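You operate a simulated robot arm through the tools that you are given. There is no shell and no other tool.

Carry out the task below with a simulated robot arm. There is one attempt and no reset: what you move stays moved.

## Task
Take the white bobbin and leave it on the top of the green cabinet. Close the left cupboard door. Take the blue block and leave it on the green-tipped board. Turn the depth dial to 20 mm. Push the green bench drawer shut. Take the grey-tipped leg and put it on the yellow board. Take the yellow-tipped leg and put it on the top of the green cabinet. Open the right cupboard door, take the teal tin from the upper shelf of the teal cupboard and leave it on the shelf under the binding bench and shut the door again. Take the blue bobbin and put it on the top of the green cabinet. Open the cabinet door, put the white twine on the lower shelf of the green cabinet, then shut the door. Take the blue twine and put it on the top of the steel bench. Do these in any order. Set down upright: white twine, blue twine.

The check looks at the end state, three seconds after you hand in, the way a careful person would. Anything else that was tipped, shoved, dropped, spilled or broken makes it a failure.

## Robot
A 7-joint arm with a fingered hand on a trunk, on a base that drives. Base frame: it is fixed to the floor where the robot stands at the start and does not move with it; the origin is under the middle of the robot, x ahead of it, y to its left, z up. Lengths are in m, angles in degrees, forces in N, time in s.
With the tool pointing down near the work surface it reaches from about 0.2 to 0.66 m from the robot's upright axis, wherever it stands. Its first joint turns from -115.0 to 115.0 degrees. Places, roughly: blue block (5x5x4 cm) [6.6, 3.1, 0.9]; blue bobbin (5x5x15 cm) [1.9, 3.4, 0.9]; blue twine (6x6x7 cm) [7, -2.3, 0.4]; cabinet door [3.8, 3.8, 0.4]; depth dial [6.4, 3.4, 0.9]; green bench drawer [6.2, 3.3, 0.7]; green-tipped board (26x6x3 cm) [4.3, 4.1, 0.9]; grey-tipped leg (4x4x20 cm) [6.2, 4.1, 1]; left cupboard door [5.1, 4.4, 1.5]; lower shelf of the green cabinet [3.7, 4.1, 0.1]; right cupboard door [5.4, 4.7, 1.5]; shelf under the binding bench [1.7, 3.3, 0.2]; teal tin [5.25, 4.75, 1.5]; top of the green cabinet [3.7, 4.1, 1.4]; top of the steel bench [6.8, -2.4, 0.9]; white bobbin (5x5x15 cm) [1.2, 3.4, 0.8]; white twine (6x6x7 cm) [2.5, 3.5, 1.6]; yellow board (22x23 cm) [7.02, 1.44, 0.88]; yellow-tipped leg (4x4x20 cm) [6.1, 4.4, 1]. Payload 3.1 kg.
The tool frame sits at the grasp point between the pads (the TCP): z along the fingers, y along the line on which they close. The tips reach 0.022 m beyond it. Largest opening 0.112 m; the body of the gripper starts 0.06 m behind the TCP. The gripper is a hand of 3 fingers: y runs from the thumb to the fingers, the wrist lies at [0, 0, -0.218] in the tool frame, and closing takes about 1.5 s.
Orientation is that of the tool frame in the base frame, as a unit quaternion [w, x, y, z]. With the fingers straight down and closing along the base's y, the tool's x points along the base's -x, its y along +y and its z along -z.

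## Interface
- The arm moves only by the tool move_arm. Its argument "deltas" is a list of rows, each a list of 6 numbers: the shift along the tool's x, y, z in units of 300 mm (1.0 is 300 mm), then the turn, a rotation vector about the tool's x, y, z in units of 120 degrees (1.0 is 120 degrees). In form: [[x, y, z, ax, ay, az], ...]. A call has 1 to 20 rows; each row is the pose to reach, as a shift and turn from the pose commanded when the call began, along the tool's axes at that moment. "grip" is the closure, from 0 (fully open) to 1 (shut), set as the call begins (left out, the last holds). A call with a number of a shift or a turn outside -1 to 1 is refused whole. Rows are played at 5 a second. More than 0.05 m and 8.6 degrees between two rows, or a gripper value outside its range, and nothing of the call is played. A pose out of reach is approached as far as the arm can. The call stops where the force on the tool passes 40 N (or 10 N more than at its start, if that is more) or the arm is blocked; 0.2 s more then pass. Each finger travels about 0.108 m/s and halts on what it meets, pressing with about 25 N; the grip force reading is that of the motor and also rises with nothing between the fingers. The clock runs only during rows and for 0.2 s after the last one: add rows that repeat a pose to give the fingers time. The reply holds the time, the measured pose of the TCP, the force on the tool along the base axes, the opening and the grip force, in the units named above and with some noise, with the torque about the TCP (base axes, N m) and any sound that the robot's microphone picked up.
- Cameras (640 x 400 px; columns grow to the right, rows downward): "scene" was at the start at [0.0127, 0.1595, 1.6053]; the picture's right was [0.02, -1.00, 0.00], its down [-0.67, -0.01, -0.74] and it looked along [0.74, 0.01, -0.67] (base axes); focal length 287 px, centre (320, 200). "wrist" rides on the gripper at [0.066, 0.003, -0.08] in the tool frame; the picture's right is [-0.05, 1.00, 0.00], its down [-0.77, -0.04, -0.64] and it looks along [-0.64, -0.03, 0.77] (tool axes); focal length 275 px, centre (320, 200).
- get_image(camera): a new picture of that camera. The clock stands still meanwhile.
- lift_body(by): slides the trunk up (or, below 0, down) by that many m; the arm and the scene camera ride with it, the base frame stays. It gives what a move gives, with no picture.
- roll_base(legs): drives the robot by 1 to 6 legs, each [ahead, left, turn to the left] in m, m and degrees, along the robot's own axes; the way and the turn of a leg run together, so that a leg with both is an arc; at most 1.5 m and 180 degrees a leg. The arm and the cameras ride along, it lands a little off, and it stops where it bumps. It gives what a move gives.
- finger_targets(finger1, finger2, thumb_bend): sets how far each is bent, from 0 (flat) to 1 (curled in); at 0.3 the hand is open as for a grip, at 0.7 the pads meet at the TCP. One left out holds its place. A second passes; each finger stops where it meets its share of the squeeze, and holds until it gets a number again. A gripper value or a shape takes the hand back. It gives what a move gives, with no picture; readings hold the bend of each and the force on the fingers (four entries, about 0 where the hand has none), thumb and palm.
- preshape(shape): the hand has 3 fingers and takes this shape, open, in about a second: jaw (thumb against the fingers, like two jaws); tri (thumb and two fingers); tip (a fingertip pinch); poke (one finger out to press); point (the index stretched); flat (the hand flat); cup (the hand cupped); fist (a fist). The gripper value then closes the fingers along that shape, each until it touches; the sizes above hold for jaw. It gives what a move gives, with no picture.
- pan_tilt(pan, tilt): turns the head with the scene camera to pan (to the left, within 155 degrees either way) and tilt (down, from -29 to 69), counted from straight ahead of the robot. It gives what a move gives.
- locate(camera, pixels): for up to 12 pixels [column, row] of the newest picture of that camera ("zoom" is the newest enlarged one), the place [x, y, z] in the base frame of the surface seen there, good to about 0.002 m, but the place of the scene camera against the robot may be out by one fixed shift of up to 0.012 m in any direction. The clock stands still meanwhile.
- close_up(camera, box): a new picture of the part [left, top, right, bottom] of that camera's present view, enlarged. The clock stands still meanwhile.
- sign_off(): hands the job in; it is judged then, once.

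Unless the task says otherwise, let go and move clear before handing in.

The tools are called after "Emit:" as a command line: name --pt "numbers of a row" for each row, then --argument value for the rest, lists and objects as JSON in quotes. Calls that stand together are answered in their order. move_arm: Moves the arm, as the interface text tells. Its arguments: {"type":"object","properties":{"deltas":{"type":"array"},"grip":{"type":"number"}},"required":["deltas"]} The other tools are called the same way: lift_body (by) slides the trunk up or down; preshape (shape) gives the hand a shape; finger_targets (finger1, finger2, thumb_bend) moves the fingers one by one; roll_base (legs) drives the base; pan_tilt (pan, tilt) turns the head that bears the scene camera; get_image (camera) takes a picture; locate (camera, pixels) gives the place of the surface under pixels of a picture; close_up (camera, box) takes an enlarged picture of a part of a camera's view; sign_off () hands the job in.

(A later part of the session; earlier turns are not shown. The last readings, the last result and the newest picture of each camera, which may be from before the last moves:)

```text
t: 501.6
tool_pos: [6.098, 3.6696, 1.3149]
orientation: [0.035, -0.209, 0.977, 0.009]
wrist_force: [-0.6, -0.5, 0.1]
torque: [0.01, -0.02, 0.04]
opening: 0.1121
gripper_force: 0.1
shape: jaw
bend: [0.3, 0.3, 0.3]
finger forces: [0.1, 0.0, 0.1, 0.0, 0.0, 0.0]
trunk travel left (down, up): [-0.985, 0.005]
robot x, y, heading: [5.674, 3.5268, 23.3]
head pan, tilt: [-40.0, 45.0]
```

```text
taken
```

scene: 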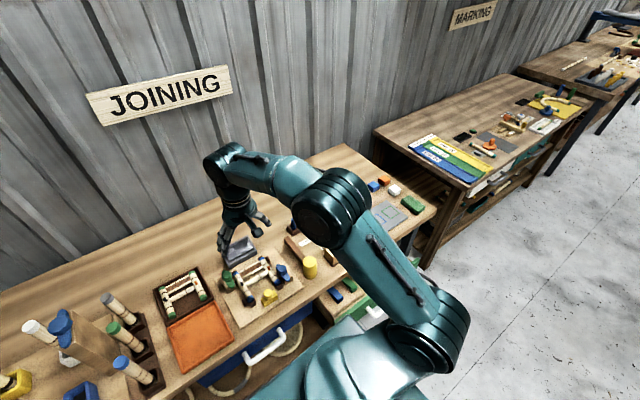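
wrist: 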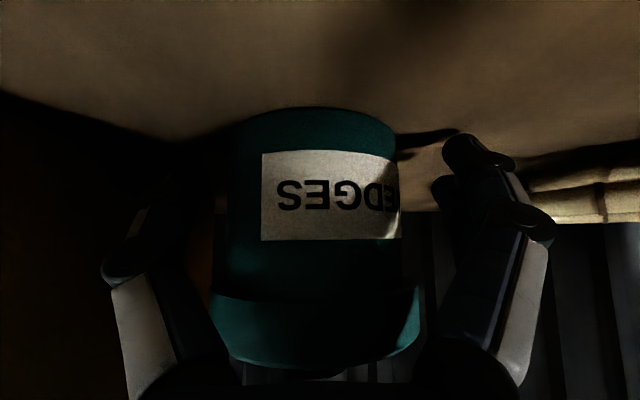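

Bench front runs at about 19°. For the yellow-tipped leg I'll drive left along the bench and face it.

Emit:
roll_base --legs '[[0.13, 0.67, -4]]'

Emit:
pan_tilt --pan 0 --tilt 45

Emit:
get_image --camera "scene"

Emit:
get_image --camera "wrist"

```text
t: 505.3
tool_pos: [5.9843, 4.3139, 1.3152]
orientation: [0.036, -0.175, 0.984, 0.009]
wrist_force: [0.1, 1.3, 0.3]
torque: [-0.03, -0.02, -0.01]
opening: 0.1121
gripper_force: 0.0
shape: jaw
bend: [0.3, 0.3, 0.3]
finger forces: [0.1, 0.0, 0.0, 0.0, 0.0, 0.0]
trunk travel left (down, up): [-0.985, 0.005]
robot x, y, heading: [5.5518, 4.2012, 19.4]
head pan, tilt: [-40.0, 45.0]
```

```text
t: 506.4
tool_pos: [5.9844, 4.3148, 1.315]
orientation: [0.036, -0.176, 0.984, 0.008]
wrist_force: [-0.1, 0.1, 0.6]
torque: [0.01, -0.02, 0.02]
opening: 0.112
gripper_force: 0.1
shape: jaw
bend: [0.3, 0.3, 0.3]
finger forces: [0.1, 0.0, 0.0, 0.1, 0.1, 0.0]
trunk travel left (down, up): [-0.985, 0.005]
robot x, y, heading: [5.5527, 4.2016, 19.2]
head pan, tilt: [0.0, 45.0]
```

```text
taken
```

scene: 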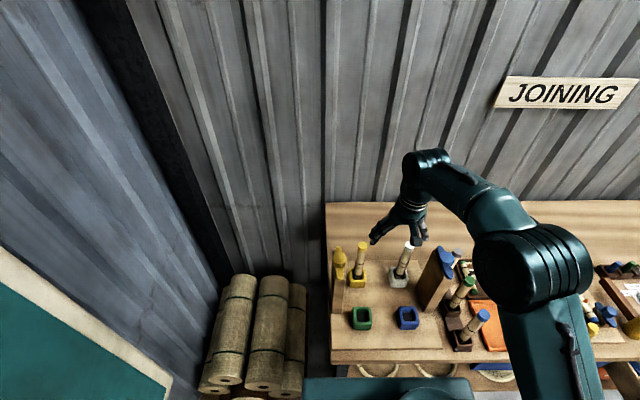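

```text
taken
```

wrist: 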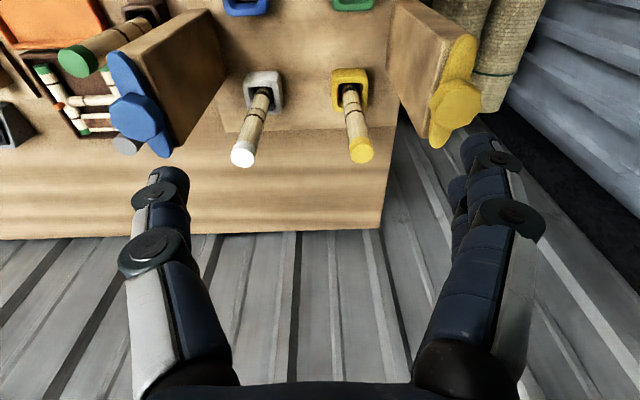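

Emit:
locate --camera "wrist" --pixels '[[361, 153], [360, 145], [357, 130], [352, 110], [347, 90], [243, 155], [250, 130], [455, 95], [435, 120], [150, 110], [362, 82], [338, 82]]'

Emit:
close_up --camera "wrist" --box '[220, 40, 480, 190]'

```text
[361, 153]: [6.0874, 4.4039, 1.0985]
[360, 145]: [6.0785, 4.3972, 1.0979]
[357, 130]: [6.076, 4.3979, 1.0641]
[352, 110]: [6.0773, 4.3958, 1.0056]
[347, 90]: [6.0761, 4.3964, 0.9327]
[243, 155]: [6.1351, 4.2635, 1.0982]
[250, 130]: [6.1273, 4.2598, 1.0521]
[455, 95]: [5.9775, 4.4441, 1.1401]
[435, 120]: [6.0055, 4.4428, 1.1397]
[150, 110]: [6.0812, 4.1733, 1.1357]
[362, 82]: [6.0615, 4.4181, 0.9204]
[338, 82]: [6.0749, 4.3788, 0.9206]
```

```text
2.46 times, centred on (350, 115) of wrist
```

zoom: 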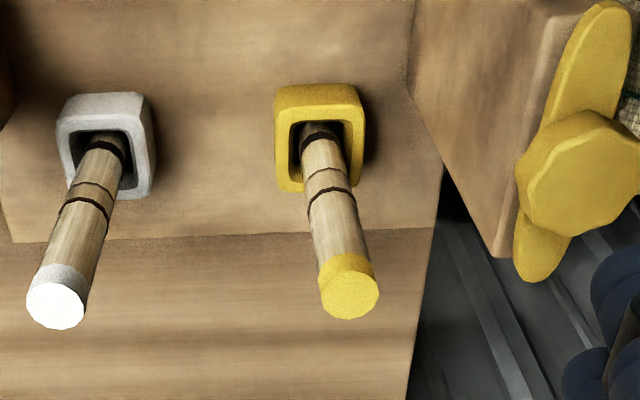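

Emit:
locate --camera "wrist" --pixels '[[395, 58], [419, 107], [410, 80], [425, 135], [395, 85], [428, 148], [440, 60], [470, 120], [445, 140], [300, 110]]'

```text
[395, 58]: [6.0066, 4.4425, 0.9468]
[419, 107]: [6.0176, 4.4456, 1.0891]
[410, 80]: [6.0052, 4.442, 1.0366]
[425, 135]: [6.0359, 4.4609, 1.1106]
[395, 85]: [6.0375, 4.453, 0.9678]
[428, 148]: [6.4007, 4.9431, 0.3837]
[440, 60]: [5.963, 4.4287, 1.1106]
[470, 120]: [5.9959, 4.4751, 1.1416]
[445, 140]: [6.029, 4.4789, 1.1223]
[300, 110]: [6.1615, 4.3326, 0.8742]
```

The slab beside the leg is 6.4 cm to its left, so I'll narrow the fingers (opening ~0.067), straighten the hand, and move over the leg at (6.086,4.402).

Emit:
move_arm --pt "-0.1 0.04 0 0 0.035 0" --pt "-0.2 0.08 0 0 0.035 0" --pt "-0.3 0.12 0 0 0.035 0" --pt "-0.418 0.156 0 0 0.035 0" --pt "-0.418 0.156 0.1 0 0.035 0" --pt "-0.418 0.156 0.2 0 0.035 0" --pt "-0.418 0.156 0.3 0 0.035 0" --pt "-0.418 0.156 0.3 0 0.035 0" --grip 0.4

Emit:
get_image --camera "wrist"

```text
t: 508.2
tool_pos: [6.0885, 4.4022, 1.2329]
orientation: [0.0, -0.175, 0.985, 0.002]
wrist_force: [-1.5, -0.2, 0.0]
torque: [0.02, -0.01, 0.0]
opening: 0.0677
gripper_force: 0.0
shape: jaw
bend: [0.71, 0.71, 0.71]
finger forces: [0.1, 0.0, 0.0, 0.0, 0.1, 0.0]
trunk travel left (down, up): [-0.985, 0.005]
robot x, y, heading: [5.555, 4.207, 19.2]
head pan, tilt: [0.0, 45.0]
```

```text
taken
```

wrist: 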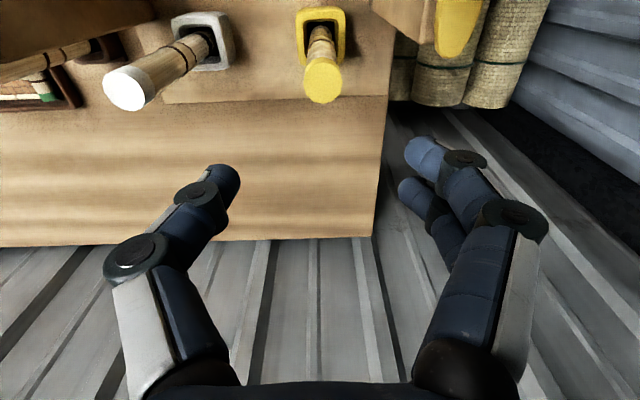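

Emit:
locate --camera "wrist" --pixels '[[323, 82], [323, 74], [323, 94], [306, 82], [341, 82], [322, 50]]'

```text
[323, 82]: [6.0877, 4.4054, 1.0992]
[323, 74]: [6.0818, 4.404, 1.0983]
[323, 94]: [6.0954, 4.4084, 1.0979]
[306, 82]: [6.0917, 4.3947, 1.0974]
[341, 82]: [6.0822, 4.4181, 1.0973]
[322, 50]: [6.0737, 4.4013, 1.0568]
```

Emit:
move_arm --pt "0 0.013 0.12 0 0 0" --pt "0 0.013 0.24 0 0 0" --pt "0 0.013 0.36 0 0 0" --pt "0 0.013 0.46 0 0 0" --pt "0 0.013 0.543 0 0 0" --pt "0 0.013 0.543 0 0 0"

Emit:
get_image --camera "wrist"

Emit:
get_image --camera "scene"

```text
t: 509.6
tool_pos: [6.0899, 4.4085, 1.0718]
orientation: [0.0, -0.175, 0.985, 0.001]
wrist_force: [-0.8, 0.6, -0.1]
torque: [0.01, -0.02, -0.01]
opening: 0.0677
gripper_force: 0.2
shape: jaw
bend: [0.71, 0.71, 0.71]
finger forces: [0.1, 0.0, 0.0, 0.0, 0.0, 0.1]
trunk travel left (down, up): [-0.985, 0.005]
robot x, y, heading: [5.5496, 4.2024, 19.2]
head pan, tilt: [0.0, 45.0]
```

```text
taken
```

wrist: 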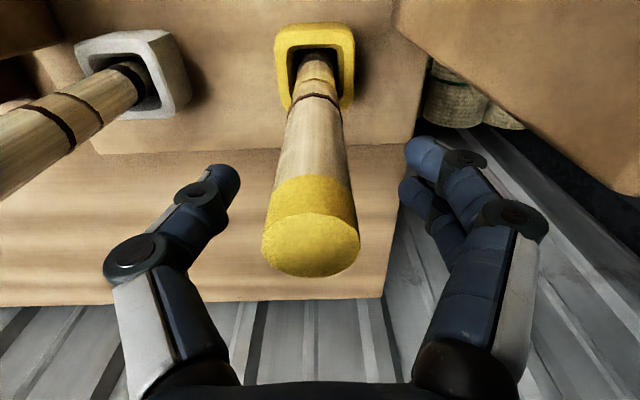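

```text
taken
```

scene: 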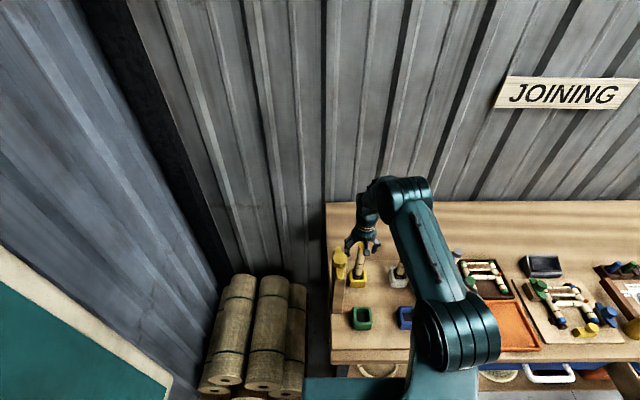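

Emit:
move_arm --pt "0 0 0 0 0 0" --pt "0 0 0 0 0 0" --pt "0 0 0 0 0 0" --pt "0 0 0 0 0 0" --pt "0 0 0 0 0 0" --pt "0 0 0 0 0 0" --grip 1

Emit:
get_image --camera "wrist"

```text
t: 511.0
tool_pos: [6.0911, 4.4087, 1.0699]
orientation: [0.0, -0.176, 0.984, 0.002]
wrist_force: [-0.6, -0.2, -0.1]
torque: [0.01, -0.01, -0.02]
opening: 0.0208
gripper_force: 25.0
shape: jaw
bend: [0.73, 0.73, 0.7]
finger forces: [11.9, 9.9, 0.0, 0.0, 21.7, 0.0]
trunk travel left (down, up): [-0.985, 0.005]
robot x, y, heading: [5.5524, 4.2029, 19.2]
head pan, tilt: [0.0, 45.0]
```

```text
taken
```

wrist: 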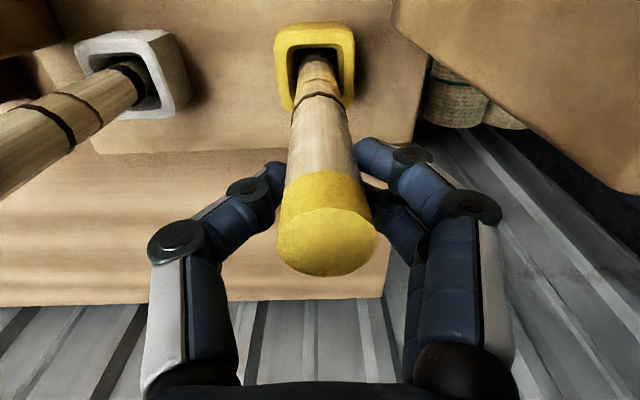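

Held (opening 0.021). Lifting straight up out of the holder.

Emit:
move_arm --pt "0 0 -0.1 0 0 0" --pt "0 0 -0.22 0 0 0" --pt "0 0 -0.36 0 0 0" --pt "0 0 -0.5 0 0 0" --pt "0 0 -0.64 0 0 0" --pt "0 0 -0.78 0 0 0" --pt "0 0 -0.9 0 0 0"

Emit:
get_image --camera "wrist"

Emit:
get_image --camera "scene"

```text
t: 512.6
tool_pos: [6.0906, 4.4098, 1.3415]
orientation: [0.0, -0.175, 0.985, 0.001]
wrist_force: [0.0, 0.3, -0.3]
torque: [-0.01, -0.05, 0.01]
opening: 0.0205
gripper_force: 25.0
shape: jaw
bend: [0.73, 0.73, 0.7]
finger forces: [12.6, 11.6, 0.0, 0.1, 21.4, 0.0]
trunk travel left (down, up): [-0.985, 0.005]
robot x, y, heading: [5.5508, 4.1992, 19.3]
head pan, tilt: [0.0, 45.0]
```

```text
taken
```

wrist: 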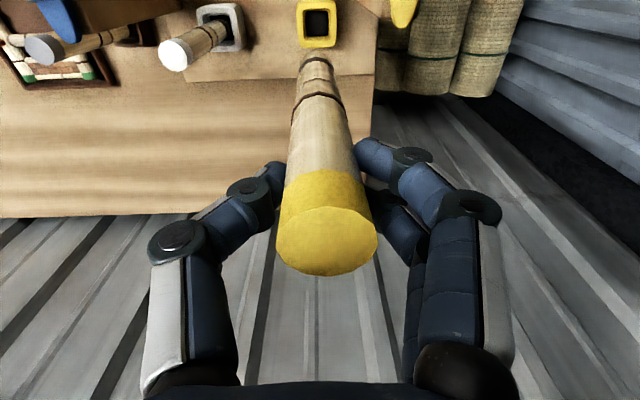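

```text
taken
```

scene: 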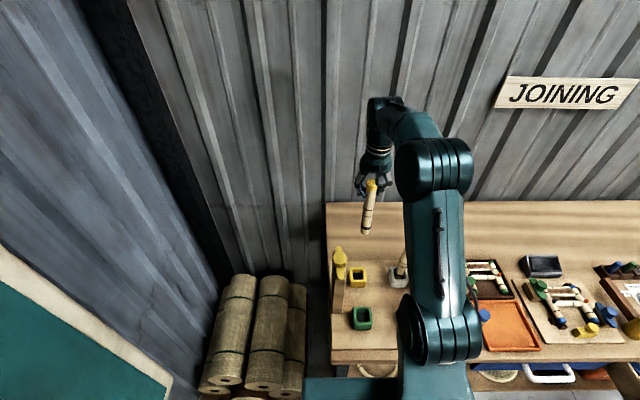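

The leg is out. I'll back away from the bench, turn toward the cabinet side and drive there.

Emit:
roll_base --legs '[[-0.37, -0.45, 0], [0, 0, 92.7]]'

Emit:
roll_base --legs '[[-0.08, 1.32, 0]]'

Emit:
pan_tilt --pan 0 --tilt 25

Emit:
get_image --camera "scene"

```text
t: 519.9
tool_pos: [5.1144, 4.1873, 1.3405]
orientation: [0.001, 0.833, -0.553, -0.001]
wrist_force: [-1.3, -0.4, -1.1]
torque: [0.0, 0.0, 0.0]
opening: 0.0205
gripper_force: 24.9
shape: jaw
bend: [0.73, 0.73, 0.7]
finger forces: [12.6, 11.5, 0.1, 0.1, 21.3, 0.1]
trunk travel left (down, up): [-0.985, 0.005]
robot x, y, heading: [5.3441, 3.6535, 112.0]
head pan, tilt: [0.0, 45.0]
```

```text
t: 526.5
tool_pos: [3.9114, 3.6262, 1.3405]
orientation: [0.002, 0.829, -0.559, -0.001]
wrist_force: [-0.2, -0.2, -0.5]
torque: [0.01, 0.03, -0.01]
opening: 0.0207
gripper_force: 24.7
shape: jaw
bend: [0.73, 0.73, 0.7]
finger forces: [12.6, 11.4, 0.0, 0.1, 21.4, 0.0]
trunk travel left (down, up): [-0.985, 0.005]
robot x, y, heading: [4.1367, 3.0947, 111.3]
head pan, tilt: [0.0, 45.0]
```

```text
t: 527.4
tool_pos: [3.9121, 3.6268, 1.3399]
orientation: [0.002, 0.829, -0.559, -0.001]
wrist_force: [0.0, -0.5, -1.8]
torque: [-0.03, 0.03, -0.03]
opening: 0.0205
gripper_force: 25.1
shape: jaw
bend: [0.73, 0.73, 0.7]
finger forces: [12.6, 11.5, 0.0, 0.0, 21.4, 0.0]
trunk travel left (down, up): [-0.985, 0.005]
robot x, y, heading: [4.1327, 3.0953, 111.1]
head pan, tilt: [0.0, 25.0]
```

```text
taken
```

scene: 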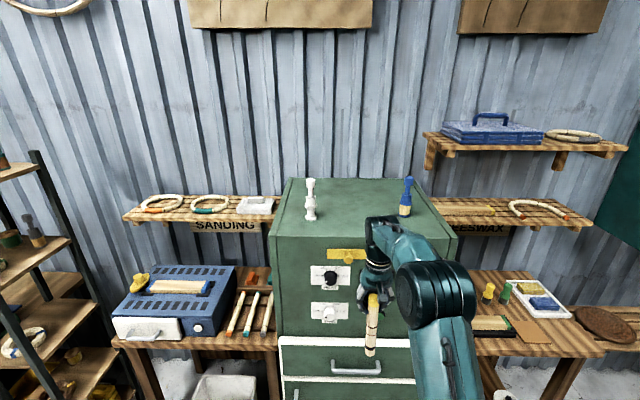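

Backing a little and tilting the hand up so that the leg points forward, 8° below level.

Emit:
roll_base --legs '[[-0.1, 0, 0]]'

Emit:
move_arm --pt "0 0 0 0 -0.068 0" --pt "0 0 0 0 -0.136 0" --pt "0 0 0 0 -0.204 0" --pt "0 0 0 0 -0.272 0" --pt "0 0 0 0 -0.34 0" --pt "0 0 0 0 -0.408 0" --pt "0 0 0 0 -0.476 0" --pt "0 0 0 0 -0.544 0" --pt "0 0 0 0 -0.612 0" --pt "0 0 0 0 -0.683 0" --pt "0 0 0 0 -0.683 0"

Emit:
get_image --camera "scene"

```text
t: 528.5
tool_pos: [3.9486, 3.5333, 1.3402]
orientation: [0.0, 0.828, -0.56, -0.001]
wrist_force: [-0.6, -0.5, -0.6]
torque: [0.02, 0.0, 0.0]
opening: 0.0204
gripper_force: 25.0
shape: jaw
bend: [0.73, 0.73, 0.7]
finger forces: [12.6, 11.4, 0.0, 0.0, 21.4, 0.1]
trunk travel left (down, up): [-0.985, 0.005]
robot x, y, heading: [4.1727, 2.9983, 110.8]
head pan, tilt: [0.0, 25.0]
```

```text
t: 530.9
tool_pos: [3.9483, 3.5311, 1.3408]
orientation: [-0.366, 0.625, -0.423, -0.545]
wrist_force: [-0.7, 0.5, -0.5]
torque: [-0.04, -0.02, -0.03]
opening: 0.0201
gripper_force: 25.5
shape: jaw
bend: [0.73, 0.73, 0.7]
finger forces: [13.7, 11.6, 0.0, 0.0, 21.0, 0.0]
trunk travel left (down, up): [-0.985, 0.005]
robot x, y, heading: [4.1718, 2.9989, 111.0]
head pan, tilt: [0.0, 25.0]
```

```text
taken
```

scene: 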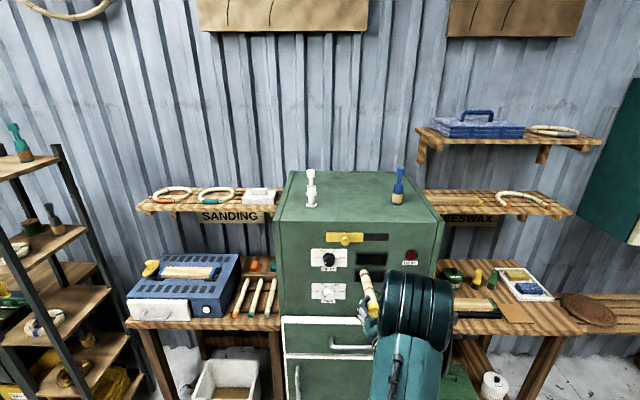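

Emit:
move_arm --pt "-0.12 0 -0.017 0 0 0" --pt "-0.24 0 -0.034 0 0 0" --pt "-0.36 0 -0.05 0 0 0" --pt "-0.48 0 -0.067 0 0 0" --pt "-0.48 0 -0.067 0 0 0"

Emit:
roll_base --legs '[[0.3, -0.02, 1]]'

Emit:
get_image --camera "scene"

Emit:
get_image --camera "wrist"

```text
t: 532.1
tool_pos: [3.9488, 3.532, 1.4859]
orientation: [-0.366, 0.625, -0.423, -0.545]
wrist_force: [-0.3, -0.3, 0.7]
torque: [-0.04, -0.03, 0.0]
opening: 0.0194
gripper_force: 24.8
shape: jaw
bend: [0.73, 0.73, 0.7]
finger forces: [13.8, 11.7, 0.0, 0.0, 21.1, 0.0]
trunk travel left (down, up): [-0.985, 0.005]
robot x, y, heading: [4.1702, 2.9993, 111.1]
head pan, tilt: [0.0, 25.0]
```

```text
t: 534.2
tool_pos: [3.8507, 3.8133, 1.4867]
orientation: [-0.361, 0.629, -0.419, -0.547]
wrist_force: [-0.7, -0.3, -0.5]
torque: [-0.06, -0.05, -0.01]
opening: 0.02
gripper_force: 25.1
shape: jaw
bend: [0.73, 0.73, 0.7]
finger forces: [13.8, 11.6, 0.1, 0.0, 21.1, 0.0]
trunk travel left (down, up): [-0.985, 0.005]
robot x, y, heading: [4.0807, 3.2859, 111.6]
head pan, tilt: [0.0, 25.0]
```

```text
taken
```

scene: 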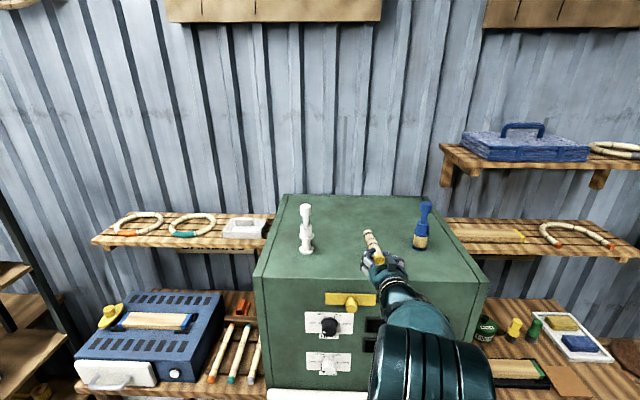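

```text
taken
```

wrist: 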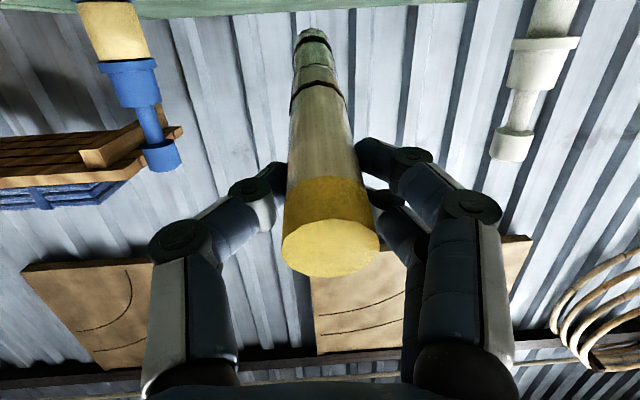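

The leg points between the two bobbins. Driving 8 cm further, then lowering with the trunk.

Emit:
roll_base --legs '[[0.08, 0, 0]]'

Emit:
lift_body --by -0.04

Emit:
get_image --camera "scene"

Emit:
close_up --camera "scene" --box '[230, 180, 510, 340]'

```text
t: 535.2
tool_pos: [3.8201, 3.8859, 1.4889]
orientation: [-0.361, 0.628, -0.417, -0.549]
wrist_force: [0.7, -0.6, 0.3]
torque: [-0.04, -0.03, 0.0]
opening: 0.02
gripper_force: 24.9
shape: jaw
bend: [0.73, 0.73, 0.7]
finger forces: [13.7, 11.6, 0.0, 0.0, 21.1, 0.1]
trunk travel left (down, up): [-0.985, 0.005]
robot x, y, heading: [4.0476, 3.362, 112.2]
head pan, tilt: [0.0, 25.0]
```

```text
t: 536.1
tool_pos: [3.8193, 3.8901, 1.4459]
orientation: [-0.361, 0.629, -0.418, -0.548]
wrist_force: [-0.4, -0.5, 0.5]
torque: [0.07, -0.01, -0.01]
opening: 0.0199
gripper_force: 25.0
shape: jaw
bend: [0.73, 0.73, 0.7]
finger forces: [13.4, 14.0, 0.0, 0.1, 21.5, 0.1]
trunk travel left (down, up): [-0.945, 0.045]
robot x, y, heading: [4.0502, 3.3647, 112.1]
head pan, tilt: [0.0, 25.0]
```

```text
taken
```

scene: 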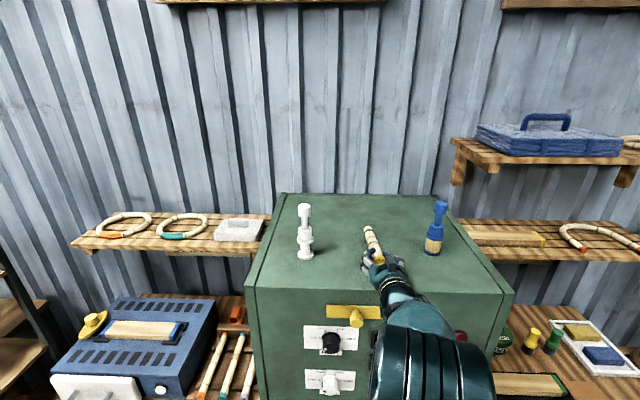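

```text
2.29 times, centred on (370, 260) of scene
```

zoom: 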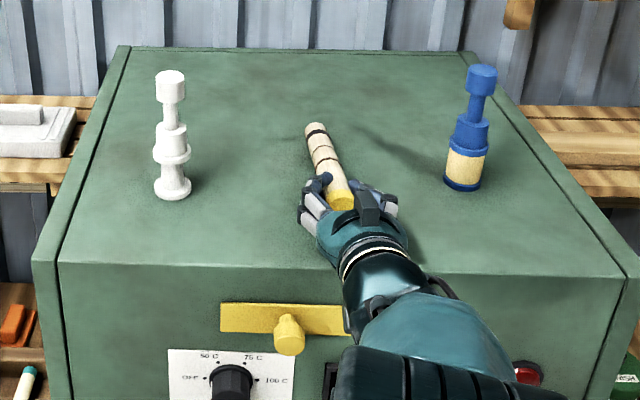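

Emit:
lift_body --by -0.006

Emit:
lift_body --by -0.004

```text
t: 536.6
tool_pos: [3.8196, 3.8877, 1.4419]
orientation: [-0.36, 0.629, -0.417, -0.548]
wrist_force: [-0.8, -0.2, -0.5]
torque: [0.1, 0.03, -0.01]
opening: 0.02
gripper_force: 25.4
shape: jaw
bend: [0.73, 0.73, 0.7]
finger forces: [13.2, 15.4, 0.0, 0.1, 21.5, 0.1]
trunk travel left (down, up): [-0.939, 0.051]
robot x, y, heading: [4.0518, 3.3626, 112.1]
head pan, tilt: [0.0, 25.0]
```

```text
t: 537.1
tool_pos: [3.8192, 3.8886, 1.4366]
orientation: [-0.361, 0.629, -0.418, -0.547]
wrist_force: [0.0, 0.1, 1.0]
torque: [0.14, 0.03, 0.04]
opening: 0.0198
gripper_force: 25.1
shape: jaw
bend: [0.73, 0.73, 0.7]
finger forces: [13.2, 16.7, 0.0, 0.0, 21.7, 0.0]
trunk travel left (down, up): [-0.935, 0.055]
robot x, y, heading: [4.0529, 3.3584, 112.2]
head pan, tilt: [0.0, 25.0]
```

Emit:
lift_body --by -0.006

Emit:
get_image --camera "wrist"

```text
t: 537.7
tool_pos: [3.8191, 3.8892, 1.4324]
orientation: [-0.361, 0.629, -0.417, -0.548]
wrist_force: [-0.4, -0.5, 0.6]
torque: [0.14, 0.07, 0.01]
opening: 0.0201
gripper_force: 24.8
shape: jaw
bend: [0.73, 0.73, 0.7]
finger forces: [13.1, 17.2, 0.0, 0.0, 21.7, 0.1]
trunk travel left (down, up): [-0.929, 0.061]
robot x, y, heading: [4.0487, 3.3652, 112.1]
head pan, tilt: [0.0, 25.0]
```

```text
taken
```

wrist: 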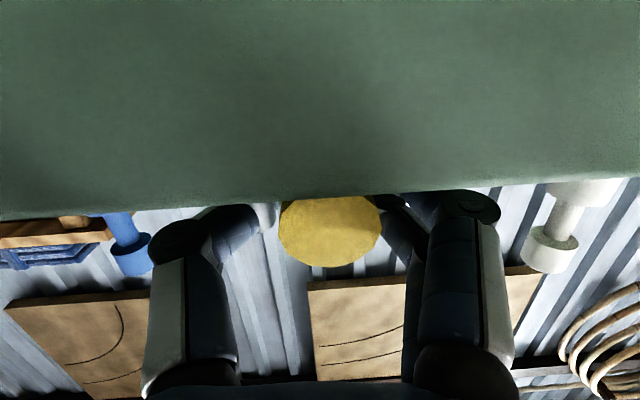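

The leg's far end rests on the top and its near end is ~2 cm up. Opening the fingers only a little to let it settle.

Emit:
move_arm --pt "0 0 0 0 0 0" --pt "0 0 0 0 0 0" --pt "0 0 0 0 0 0" --pt "0 0 0 0 0 0" --grip 0.7

Emit:
close_up --camera "scene" --box '[230, 180, 510, 340]'

```text
t: 538.7
tool_pos: [3.8184, 3.8884, 1.43]
orientation: [-0.361, 0.629, -0.418, -0.548]
wrist_force: [-0.1, 0.2, 0.6]
torque: [-0.01, -0.02, 0.01]
opening: 0.0333
gripper_force: 0.2
shape: jaw
bend: [0.74, 0.74, 0.7]
finger forces: [0.1, 0.0, 0.0, 0.0, 0.0, 0.1]
trunk travel left (down, up): [-0.929, 0.061]
robot x, y, heading: [4.0531, 3.3621, 112.0]
head pan, tilt: [0.0, 25.0]
```

```text
2.29 times, centred on (370, 260) of scene
```

zoom: 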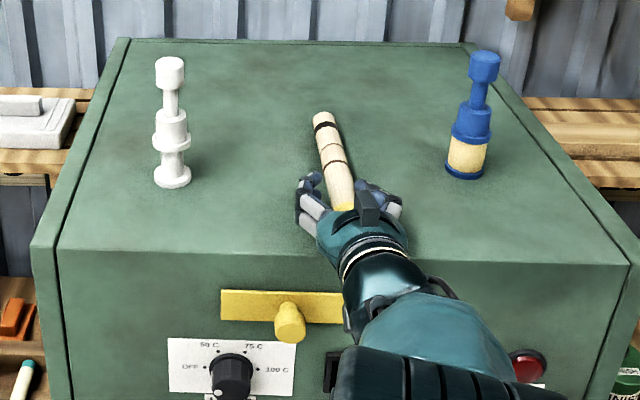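

The leg lies on the cabinet top. Opening a bit more, rising and backing away.

Emit:
move_arm --pt "0 0 0 0 0 0" --pt "0 0 0 0 0 0" --pt "0 0 0 0 0 0" --grip 0.4

Emit:
lift_body --by 0.055

Emit:
roll_base --legs '[[-0.35, 0, 0]]'

Emit:
get_image --camera "scene"

Emit:
close_up --camera "scene" --box '[230, 140, 510, 300]'

```text
t: 539.5
tool_pos: [3.8187, 3.8886, 1.4311]
orientation: [-0.36, 0.629, -0.417, -0.548]
wrist_force: [0.2, -0.7, -0.6]
torque: [-0.01, -0.02, 0.0]
opening: 0.0668
gripper_force: 0.1
shape: jaw
bend: [0.71, 0.71, 0.71]
finger forces: [0.0, 0.0, 0.0, 0.1, 0.0, 0.0]
trunk travel left (down, up): [-0.929, 0.061]
robot x, y, heading: [4.0533, 3.3629, 112.0]
head pan, tilt: [0.0, 25.0]
```

```text
t: 540.5
tool_pos: [3.8193, 3.8885, 1.4863]
orientation: [-0.36, 0.629, -0.417, -0.548]
wrist_force: [-0.1, 0.1, 0.6]
torque: [0.02, -0.01, -0.02]
opening: 0.0668
gripper_force: 0.2
shape: jaw
bend: [0.71, 0.71, 0.71]
finger forces: [0.0, 0.0, 0.0, 0.0, 0.0, 0.0]
trunk travel left (down, up): [-0.984, 0.006]
robot x, y, heading: [4.0533, 3.3596, 112.0]
head pan, tilt: [0.0, 25.0]
```

```text
t: 542.7
tool_pos: [3.9478, 3.5666, 1.4855]
orientation: [-0.36, 0.629, -0.416, -0.549]
wrist_force: [-0.2, 1.1, 0.8]
torque: [-0.03, 0.0, -0.02]
opening: 0.0666
gripper_force: 0.2
shape: jaw
bend: [0.71, 0.71, 0.71]
finger forces: [0.1, 0.0, 0.1, 0.0, 0.0, 0.0]
trunk travel left (down, up): [-0.984, 0.006]
robot x, y, heading: [4.1801, 3.0408, 112.0]
head pan, tilt: [0.0, 25.0]
```

```text
taken
```

scene: 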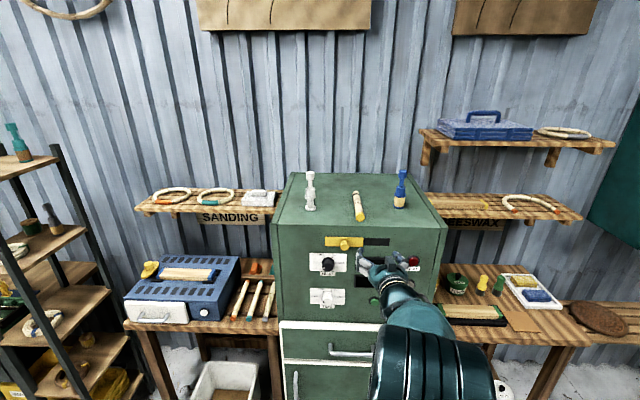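

```text
2.29 times, centred on (370, 220) of scene
```

zoom: 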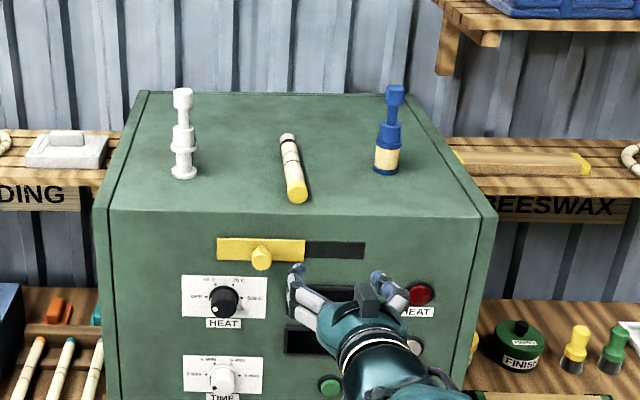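

White bobbin, yellow-tipped leg and blue bobbin all rest on the cabinet top. Folding the hand down again and driving to the joining bench's right part for the block, dial and drawer.

Emit:
move_arm --pt "0.055 0 -0.04 0 0.062 0" --pt "0.11 0 -0.08 0 0.124 0" --pt "0.165 0 -0.12 0 0.186 0" --pt "0.22 0 -0.16 0 0.248 0" --pt "0.275 0 -0.2 0 0.31 0" --pt "0.33 0 -0.24 0 0.372 0" --pt "0.385 0 -0.28 0 0.434 0" --pt "0.44 0 -0.32 0 0.497 0" --pt "0.5 0 -0.36 0 0.559 0" --pt "0.55 0 -0.4 0 0.621 0" --pt "0.6 0 -0.45 0 0.683 0" --pt "0.6 0 -0.45 0 0.683 0" --grip 0

Emit:
roll_base --legs '[[0, -1.2, 0]]'

Emit:
roll_base --legs '[[0, 0, -93]]'

Emit:
pan_tilt --pan -15 --tilt 40

Emit:
get_image --camera "scene"

```text
t: 545.3
tool_pos: [4.0257, 3.4593, 1.3202]
orientation: [-0.065, 0.824, -0.546, -0.135]
wrist_force: [0.4, 0.1, -1.2]
torque: [-0.01, 0.01, 0.01]
opening: 0.1118
gripper_force: 0.1
shape: jaw
bend: [0.3, 0.3, 0.3]
finger forces: [0.0, 0.0, 0.0, 0.0, 0.0, 0.0]
out of reach, approached as far as the arm can: row 8, 9, 10, 11, 12
trunk travel left (down, up): [-0.984, 0.006]
robot x, y, heading: [4.1821, 3.0394, 112.1]
head pan, tilt: [0.0, 25.0]
```

```text
t: 551.5
tool_pos: [5.1615, 3.9179, 1.3207]
orientation: [-0.066, 0.824, -0.547, -0.136]
wrist_force: [0.1, 0.4, -1.2]
torque: [0.02, 0.0, -0.02]
opening: 0.1119
gripper_force: 0.1
shape: jaw
bend: [0.3, 0.3, 0.3]
finger forces: [0.0, 0.0, 0.0, 0.0, 0.0, 0.0]
trunk travel left (down, up): [-0.984, 0.006]
robot x, y, heading: [5.3184, 3.4982, 112.2]
head pan, tilt: [0.0, 25.0]
```

```text
t: 555.9
tool_pos: [5.7465, 3.6244, 1.3205]
orientation: [0.145, -0.161, 0.975, 0.045]
wrist_force: [0.4, 0.3, 0.7]
torque: [0.02, -0.04, -0.02]
opening: 0.1117
gripper_force: 0.1
shape: jaw
bend: [0.3, 0.3, 0.3]
finger forces: [0.1, 0.1, 0.0, 0.1, 0.0, 0.0]
trunk travel left (down, up): [-0.984, 0.006]
robot x, y, heading: [5.3163, 3.4987, 18.0]
head pan, tilt: [0.0, 25.0]
```

```text
t: 556.7
tool_pos: [5.7461, 3.6246, 1.3211]
orientation: [0.146, -0.16, 0.975, 0.044]
wrist_force: [0.2, 0.6, -0.5]
torque: [0.07, 0.02, 0.03]
opening: 0.1118
gripper_force: 0.1
shape: jaw
bend: [0.3, 0.3, 0.3]
finger forces: [0.1, 0.1, 0.1, 0.1, 0.0, 0.1]
trunk travel left (down, up): [-0.984, 0.006]
robot x, y, heading: [5.3191, 3.495, 17.8]
head pan, tilt: [-15.0, 40.0]
```

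```text
taken
```

scene: 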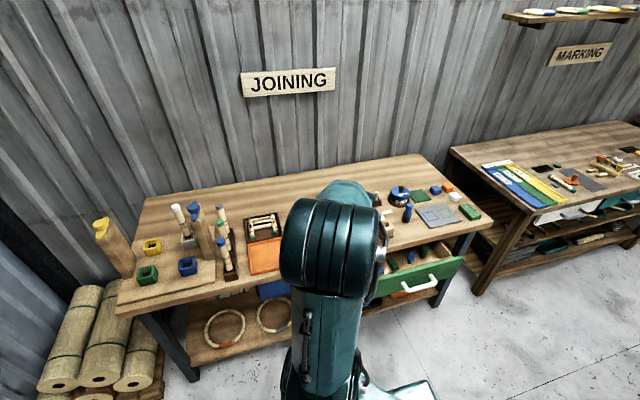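

Emit:
locate --camera "scene" --pixels '[[435, 190], [433, 193], [400, 292], [460, 265], [375, 305], [415, 285], [450, 235], [385, 215], [447, 187], [400, 195], [430, 290], [468, 250]]'

Emit:
close_up --camera "scene" --box '[350, 160, 500, 310]'

```text
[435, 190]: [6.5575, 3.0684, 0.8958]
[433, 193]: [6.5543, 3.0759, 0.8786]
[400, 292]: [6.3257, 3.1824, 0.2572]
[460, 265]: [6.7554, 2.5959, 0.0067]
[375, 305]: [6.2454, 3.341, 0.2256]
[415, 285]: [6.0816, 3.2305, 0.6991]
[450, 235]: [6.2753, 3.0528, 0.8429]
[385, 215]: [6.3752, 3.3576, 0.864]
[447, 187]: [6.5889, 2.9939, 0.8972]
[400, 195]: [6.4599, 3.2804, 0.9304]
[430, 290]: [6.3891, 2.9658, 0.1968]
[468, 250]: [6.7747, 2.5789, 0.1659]
```

```text
2.67 times, centred on (425, 235) of scene
```

zoom: 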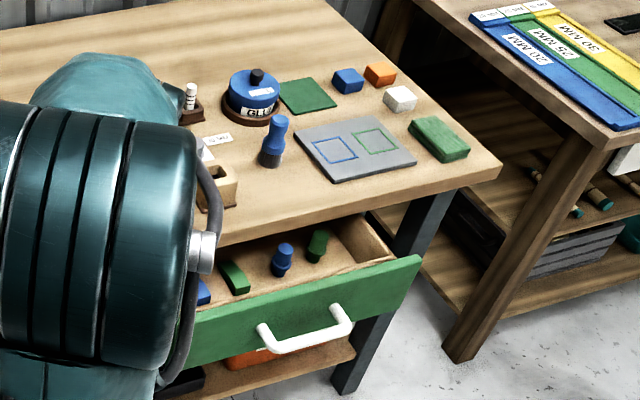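

The green drawer is open; its handle is at (6.09,3.22,0.70). I'll push it shut first: move in front of it, lower the trunk and level the hand as a fist.

Emit:
roll_base --legs '[[0, -0.5, 1]]'

Emit:
move_arm --pt "0 0 0 0 -0.06 0" --pt "0 0 0 0 -0.12 0" --pt "0 0 0 0 -0.18 0" --pt "0 0 0 0 -0.24 0" --pt "0 0 0 0 -0.3 0" --pt "0 0 0 0 -0.36 0" --pt "0 0 0 0 -0.42 0" --pt "0 0 0 0 -0.48 0" --pt "0 0 0 0 -0.54 0" --pt "0 0 0 0 -0.6 0" --pt "0 0 0 0 -0.6 0" --grip 1

Emit:
lift_body --by -0.4

Emit:
lift_body --by -0.22

Emit:
pan_tilt --pan 0 --tilt 35

Emit:
get_image --camera "scene"

```text
t: 559.6
tool_pos: [5.9011, 3.1661, 1.3201]
orientation: [0.145, -0.174, 0.973, 0.047]
wrist_force: [0.7, -0.3, 1.0]
torque: [0.02, 0.02, -0.02]
opening: 0.1118
gripper_force: 0.0
shape: jaw
bend: [0.3, 0.3, 0.3]
finger forces: [0.0, 0.0, 0.0, 0.0, 0.1, 0.0]
trunk travel left (down, up): [-0.984, 0.006]
robot x, y, heading: [5.4767, 3.0285, 19.3]
head pan, tilt: [-15.0, 40.0]
```

```text
t: 562.0
tool_pos: [5.9001, 3.1639, 1.3214]
orientation: [0.689, -0.113, 0.702, 0.139]
wrist_force: [-0.8, 0.0, 0.3]
torque: [-0.04, -0.02, -0.01]
opening: 0.0002
gripper_force: 25.5
shape: jaw
bend: [0.67, 0.67, 0.75]
finger forces: [0.0, 0.0, 0.0, 0.1, 0.0, 0.0]
trunk travel left (down, up): [-0.984, 0.006]
robot x, y, heading: [5.4747, 3.0234, 19.1]
head pan, tilt: [-15.0, 40.0]
```

```text
t: 565.8
tool_pos: [5.8997, 3.1649, 0.9205]
orientation: [0.689, -0.112, 0.703, 0.138]
wrist_force: [-0.5, 0.1, 0.3]
torque: [-0.01, -0.04, 0.02]
opening: 0.0
gripper_force: 25.3
shape: jaw
bend: [0.67, 0.67, 0.75]
finger forces: [0.0, 0.0, 0.0, 0.0, 0.0, 0.0]
trunk travel left (down, up): [-0.584, 0.406]
robot x, y, heading: [5.4724, 3.0276, 19.5]
head pan, tilt: [-15.0, 40.0]
```

```text
t: 568.1
tool_pos: [5.8997, 3.1645, 0.702]
orientation: [0.689, -0.113, 0.703, 0.139]
wrist_force: [0.2, 0.7, 0.5]
torque: [-0.02, 0.02, 0.01]
opening: 0.0
gripper_force: 24.8
shape: jaw
bend: [0.67, 0.67, 0.75]
finger forces: [0.0, 0.1, 0.1, 0.0, 0.0, 0.0]
trunk travel left (down, up): [-0.364, 0.626]
robot x, y, heading: [5.475, 3.0308, 19.2]
head pan, tilt: [-15.0, 40.0]
```

```text
t: 568.9
tool_pos: [5.9007, 3.1636, 0.7007]
orientation: [0.689, -0.112, 0.703, 0.139]
wrist_force: [0.0, 0.0, 0.9]
torque: [0.0, 0.03, -0.03]
opening: 0.0
gripper_force: 24.5
shape: jaw
bend: [0.67, 0.67, 0.75]
finger forces: [0.0, 0.0, 0.1, 0.0, 0.0, 0.0]
trunk travel left (down, up): [-0.364, 0.626]
robot x, y, heading: [5.4778, 3.0303, 19.5]
head pan, tilt: [0.0, 35.0]
```

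```text
taken
```

scene: 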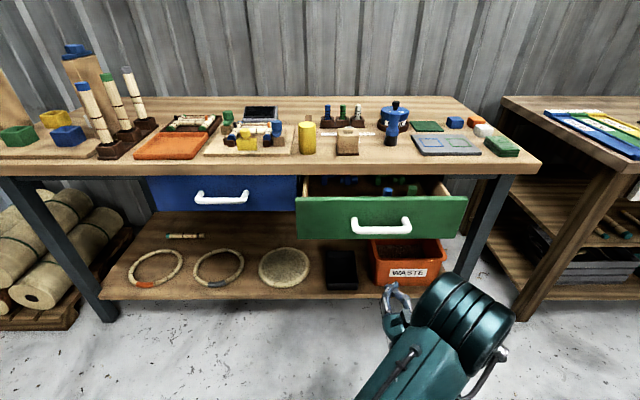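

Emit:
locate --camera "scene" --pixels '[[382, 228], [360, 228], [405, 225], [330, 220], [440, 215], [300, 235], [465, 225], [385, 205], [225, 197], [230, 185], [290, 185]]'

```text
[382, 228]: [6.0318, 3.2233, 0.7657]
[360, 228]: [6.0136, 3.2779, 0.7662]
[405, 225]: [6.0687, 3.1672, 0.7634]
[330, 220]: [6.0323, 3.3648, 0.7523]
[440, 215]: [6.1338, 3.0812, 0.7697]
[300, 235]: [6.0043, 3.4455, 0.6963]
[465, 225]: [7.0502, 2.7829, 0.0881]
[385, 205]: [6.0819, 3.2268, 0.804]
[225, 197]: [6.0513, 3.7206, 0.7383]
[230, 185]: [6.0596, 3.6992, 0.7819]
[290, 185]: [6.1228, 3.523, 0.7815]
```

The drawer is 0.14 m open; its handle bar is at about (6.044,3.216,0.762), straight ahead. Raising the fist to that height and pushing slowly.

Emit:
move_arm --pt "-0.1 0 0 0 0 0" --pt "-0.19 0 0 0 0 0" --pt "-0.19 0 0.1 0 0 0" --pt "-0.19 0 0.2 0 0 0" --pt "-0.19 0 0.3 0 0 0" --pt "-0.19 0 0.38 0 0 0" --pt "-0.19 0 0.42 0 0 0" --pt "-0.19 0 0.46 0 0 0" --pt "-0.19 0 0.5 0 0 0" --pt "-0.19 0 0.54 0 0 0" --pt "-0.19 0 0.58 0 0 0" --pt "-0.19 0 0.62 0 0 0" --pt "-0.19 0 0.66 0 0 0" --pt "-0.19 0 0.7 0 0 0" --pt "-0.19 0 0.74 0 0 0" --pt "-0.19 0 0.78 0 0 0" --pt "-0.19 0 0.82 0 0 0" --pt "-0.19 0 0.86 0 0 0" --pt "-0.19 0 0.9 0 0 0"

Emit:
get_image --camera "scene"

```text
t: 572.9
tool_pos: [6.1539, 3.2551, 0.755]
orientation: [0.689, -0.111, 0.703, 0.138]
wrist_force: [-15.6, -10.2, -2.1]
torque: [-0.05, 0.11, 0.09]
opening: 0.0001
gripper_force: 25.2
shape: jaw
bend: [0.7, 0.67, 0.76]
finger forces: [7.2, 0.0, 0.0, 0.1, 30.9, 0.0]
trunk travel left (down, up): [-0.364, 0.626]
robot x, y, heading: [5.4745, 3.0265, 19.3]
head pan, tilt: [0.0, 35.0]
```

```text
taken
```

scene: 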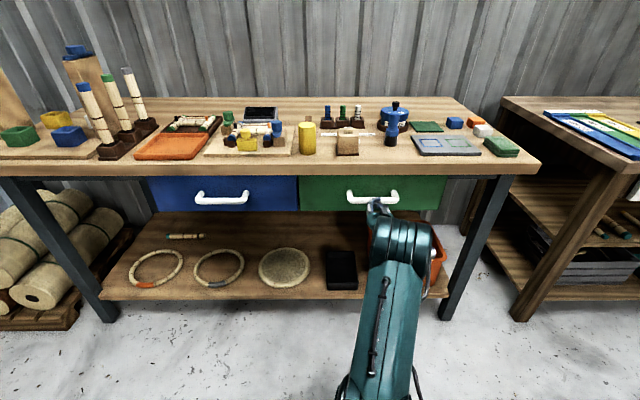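

It looks flush with the blue drawer. A last small push to confirm it is home, then back off.

Emit:
move_arm --pt "0 0 0.015 0 0 0" --pt "0 0 0.03 0 0 0" --pt "0 0 0.045 0 0 0"

Emit:
move_arm --pt "0 0 -0.12 0 0 0" --pt "0 0 -0.26 0 0 0" --pt "0 0 -0.4 0 0 0" --pt "0 0 -0.55 0 0 0" --pt "0 0 -0.7 0 0 0"

Emit:
get_image --camera "scene"

Emit:
locate --camera "scene" --pixels '[[320, 190], [420, 185], [375, 195], [225, 197], [250, 185], [290, 185], [345, 178]]'

```text
t: 573.6
tool_pos: [6.1606, 3.2568, 0.7601]
orientation: [0.691, -0.112, 0.7, 0.14]
wrist_force: [-28.0, -9.0, 6.4]
torque: [0.19, 0.2, -0.06]
opening: 0.0
gripper_force: 25.2
shape: jaw
bend: [0.74, 0.68, 0.8]
finger forces: [20.8, 0.0, 0.0, 0.0, 30.3, 0.1]
trunk travel left (down, up): [-0.364, 0.626]
robot x, y, heading: [5.4736, 3.0325, 19.2]
head pan, tilt: [0.0, 35.0]
stopped in row 3: the force on the tool passed its limit at 42 N (the readings are from after the stop); the commanded pose is now the measured one
```

```text
t: 574.8
tool_pos: [5.9658, 3.1865, 0.7581]
orientation: [0.689, -0.113, 0.702, 0.14]
wrist_force: [-0.5, 1.3, 0.4]
torque: [0.01, 0.01, -0.01]
opening: 0.0001
gripper_force: 25.0
shape: jaw
bend: [0.68, 0.67, 0.76]
finger forces: [0.1, 0.0, 0.0, 0.0, 0.0, 0.0]
trunk travel left (down, up): [-0.364, 0.626]
robot x, y, heading: [5.4733, 3.0288, 19.5]
head pan, tilt: [0.0, 35.0]
```

```text
taken
```

scene: 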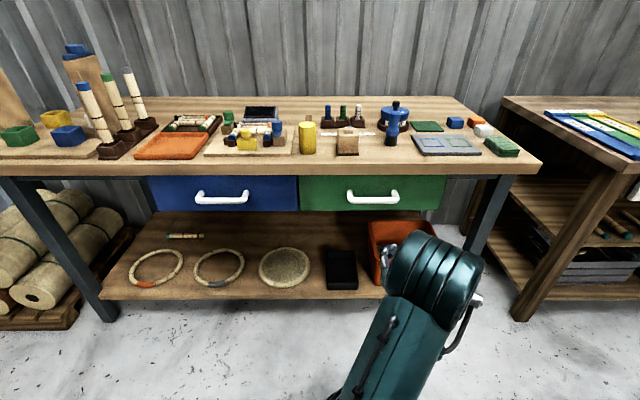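

```text
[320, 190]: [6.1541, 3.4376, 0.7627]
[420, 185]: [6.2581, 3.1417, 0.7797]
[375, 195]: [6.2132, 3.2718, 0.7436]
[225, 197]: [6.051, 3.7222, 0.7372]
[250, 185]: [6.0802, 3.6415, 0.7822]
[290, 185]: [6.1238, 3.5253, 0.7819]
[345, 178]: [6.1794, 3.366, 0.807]
```

The green drawer is shut, in line with the blue one. Now the depth dial: raise up and look down on it.

Emit:
lift_body --by 0.4

Emit:
move_arm --pt "-0.05 0 -0.03 0 0.068 0" --pt "-0.1 0 -0.06 0 0.136 0" --pt "-0.15 0 -0.09 0 0.204 0" --pt "-0.2 0 -0.12 0 0.272 0" --pt "-0.2 0 -0.15 0 0.34 0" --pt "-0.2 0 -0.18 0 0.408 0" --pt "-0.2 0 -0.21 0 0.476 0" --pt "-0.2 0 -0.24 0 0.544 0" --pt "-0.2 0 -0.27 0 0.612 0" --pt "-0.2 0 -0.3 0 0.68 0" --pt "-0.2 0 -0.33 0 0.75 0" --pt "-0.2 0 -0.33 0 0.75 0" --grip 0

Emit:
lift_body --by 0.2

Emit:
pan_tilt --pan 5 --tilt 40

Emit:
get_image --camera "scene"

Emit:
get_image --camera "wrist"

```text
t: 578.6
tool_pos: [5.9656, 3.1866, 1.1575]
orientation: [0.689, -0.112, 0.703, 0.14]
wrist_force: [0.1, 0.7, 0.1]
torque: [-0.02, 0.0, 0.02]
opening: 0.0
gripper_force: 24.9
shape: jaw
bend: [0.68, 0.67, 0.76]
finger forces: [0.0, 0.0, 0.0, 0.0, 0.0, 0.0]
trunk travel left (down, up): [-0.764, 0.226]
robot x, y, heading: [5.4725, 3.028, 19.2]
head pan, tilt: [0.0, 35.0]
```

```text
t: 581.2
tool_pos: [5.8948, 3.148, 1.2118]
orientation: [0.182, -0.17, 0.967, 0.054]
wrist_force: [0.0, -0.3, -0.2]
torque: [-0.01, -0.03, -0.02]
opening: 0.1121
gripper_force: 0.1
shape: jaw
bend: [0.3, 0.3, 0.3]
finger forces: [0.0, 0.0, 0.0, 0.0, 0.1, 0.0]
out of reach, approached as far as the arm can: row 9, 10, 11, 12
trunk travel left (down, up): [-0.764, 0.226]
robot x, y, heading: [5.4737, 3.0292, 19.1]
head pan, tilt: [0.0, 35.0]
```

```text
t: 583.4
tool_pos: [5.8948, 3.1481, 1.4122]
orientation: [0.182, -0.17, 0.967, 0.054]
wrist_force: [0.6, -0.1, -0.4]
torque: [0.03, -0.01, 0.0]
opening: 0.1123
gripper_force: 0.0
shape: jaw
bend: [0.3, 0.3, 0.3]
finger forces: [0.0, 0.0, 0.1, 0.1, 0.0, 0.1]
trunk travel left (down, up): [-0.964, 0.026]
robot x, y, heading: [5.4744, 3.03, 19.2]
head pan, tilt: [0.0, 35.0]
```

```text
t: 584.1
tool_pos: [5.8948, 3.1491, 1.413]
orientation: [0.182, -0.17, 0.967, 0.054]
wrist_force: [-0.6, 0.5, 0.3]
torque: [0.0, 0.0, 0.01]
opening: 0.1119
gripper_force: 0.1
shape: jaw
bend: [0.3, 0.3, 0.3]
finger forces: [0.0, 0.1, 0.1, 0.0, 0.0, 0.0]
trunk travel left (down, up): [-0.964, 0.026]
robot x, y, heading: [5.4732, 3.0261, 19.4]
head pan, tilt: [5.0, 40.0]
```

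```text
taken
```

scene: 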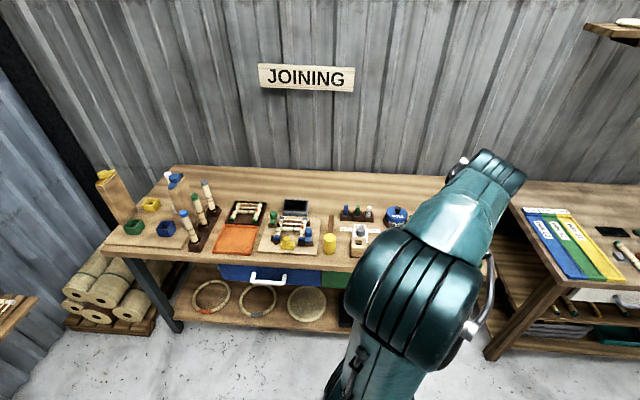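

```text
taken
```

wrist: 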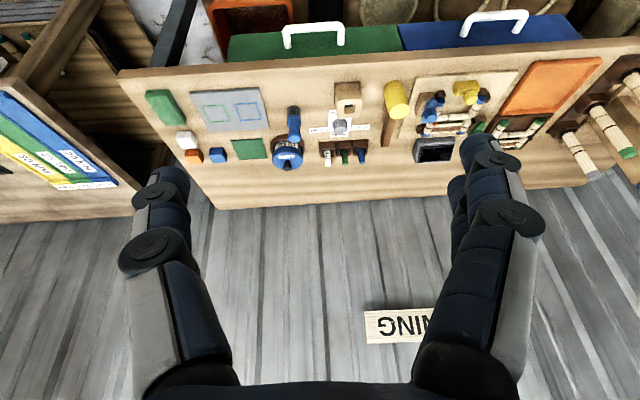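

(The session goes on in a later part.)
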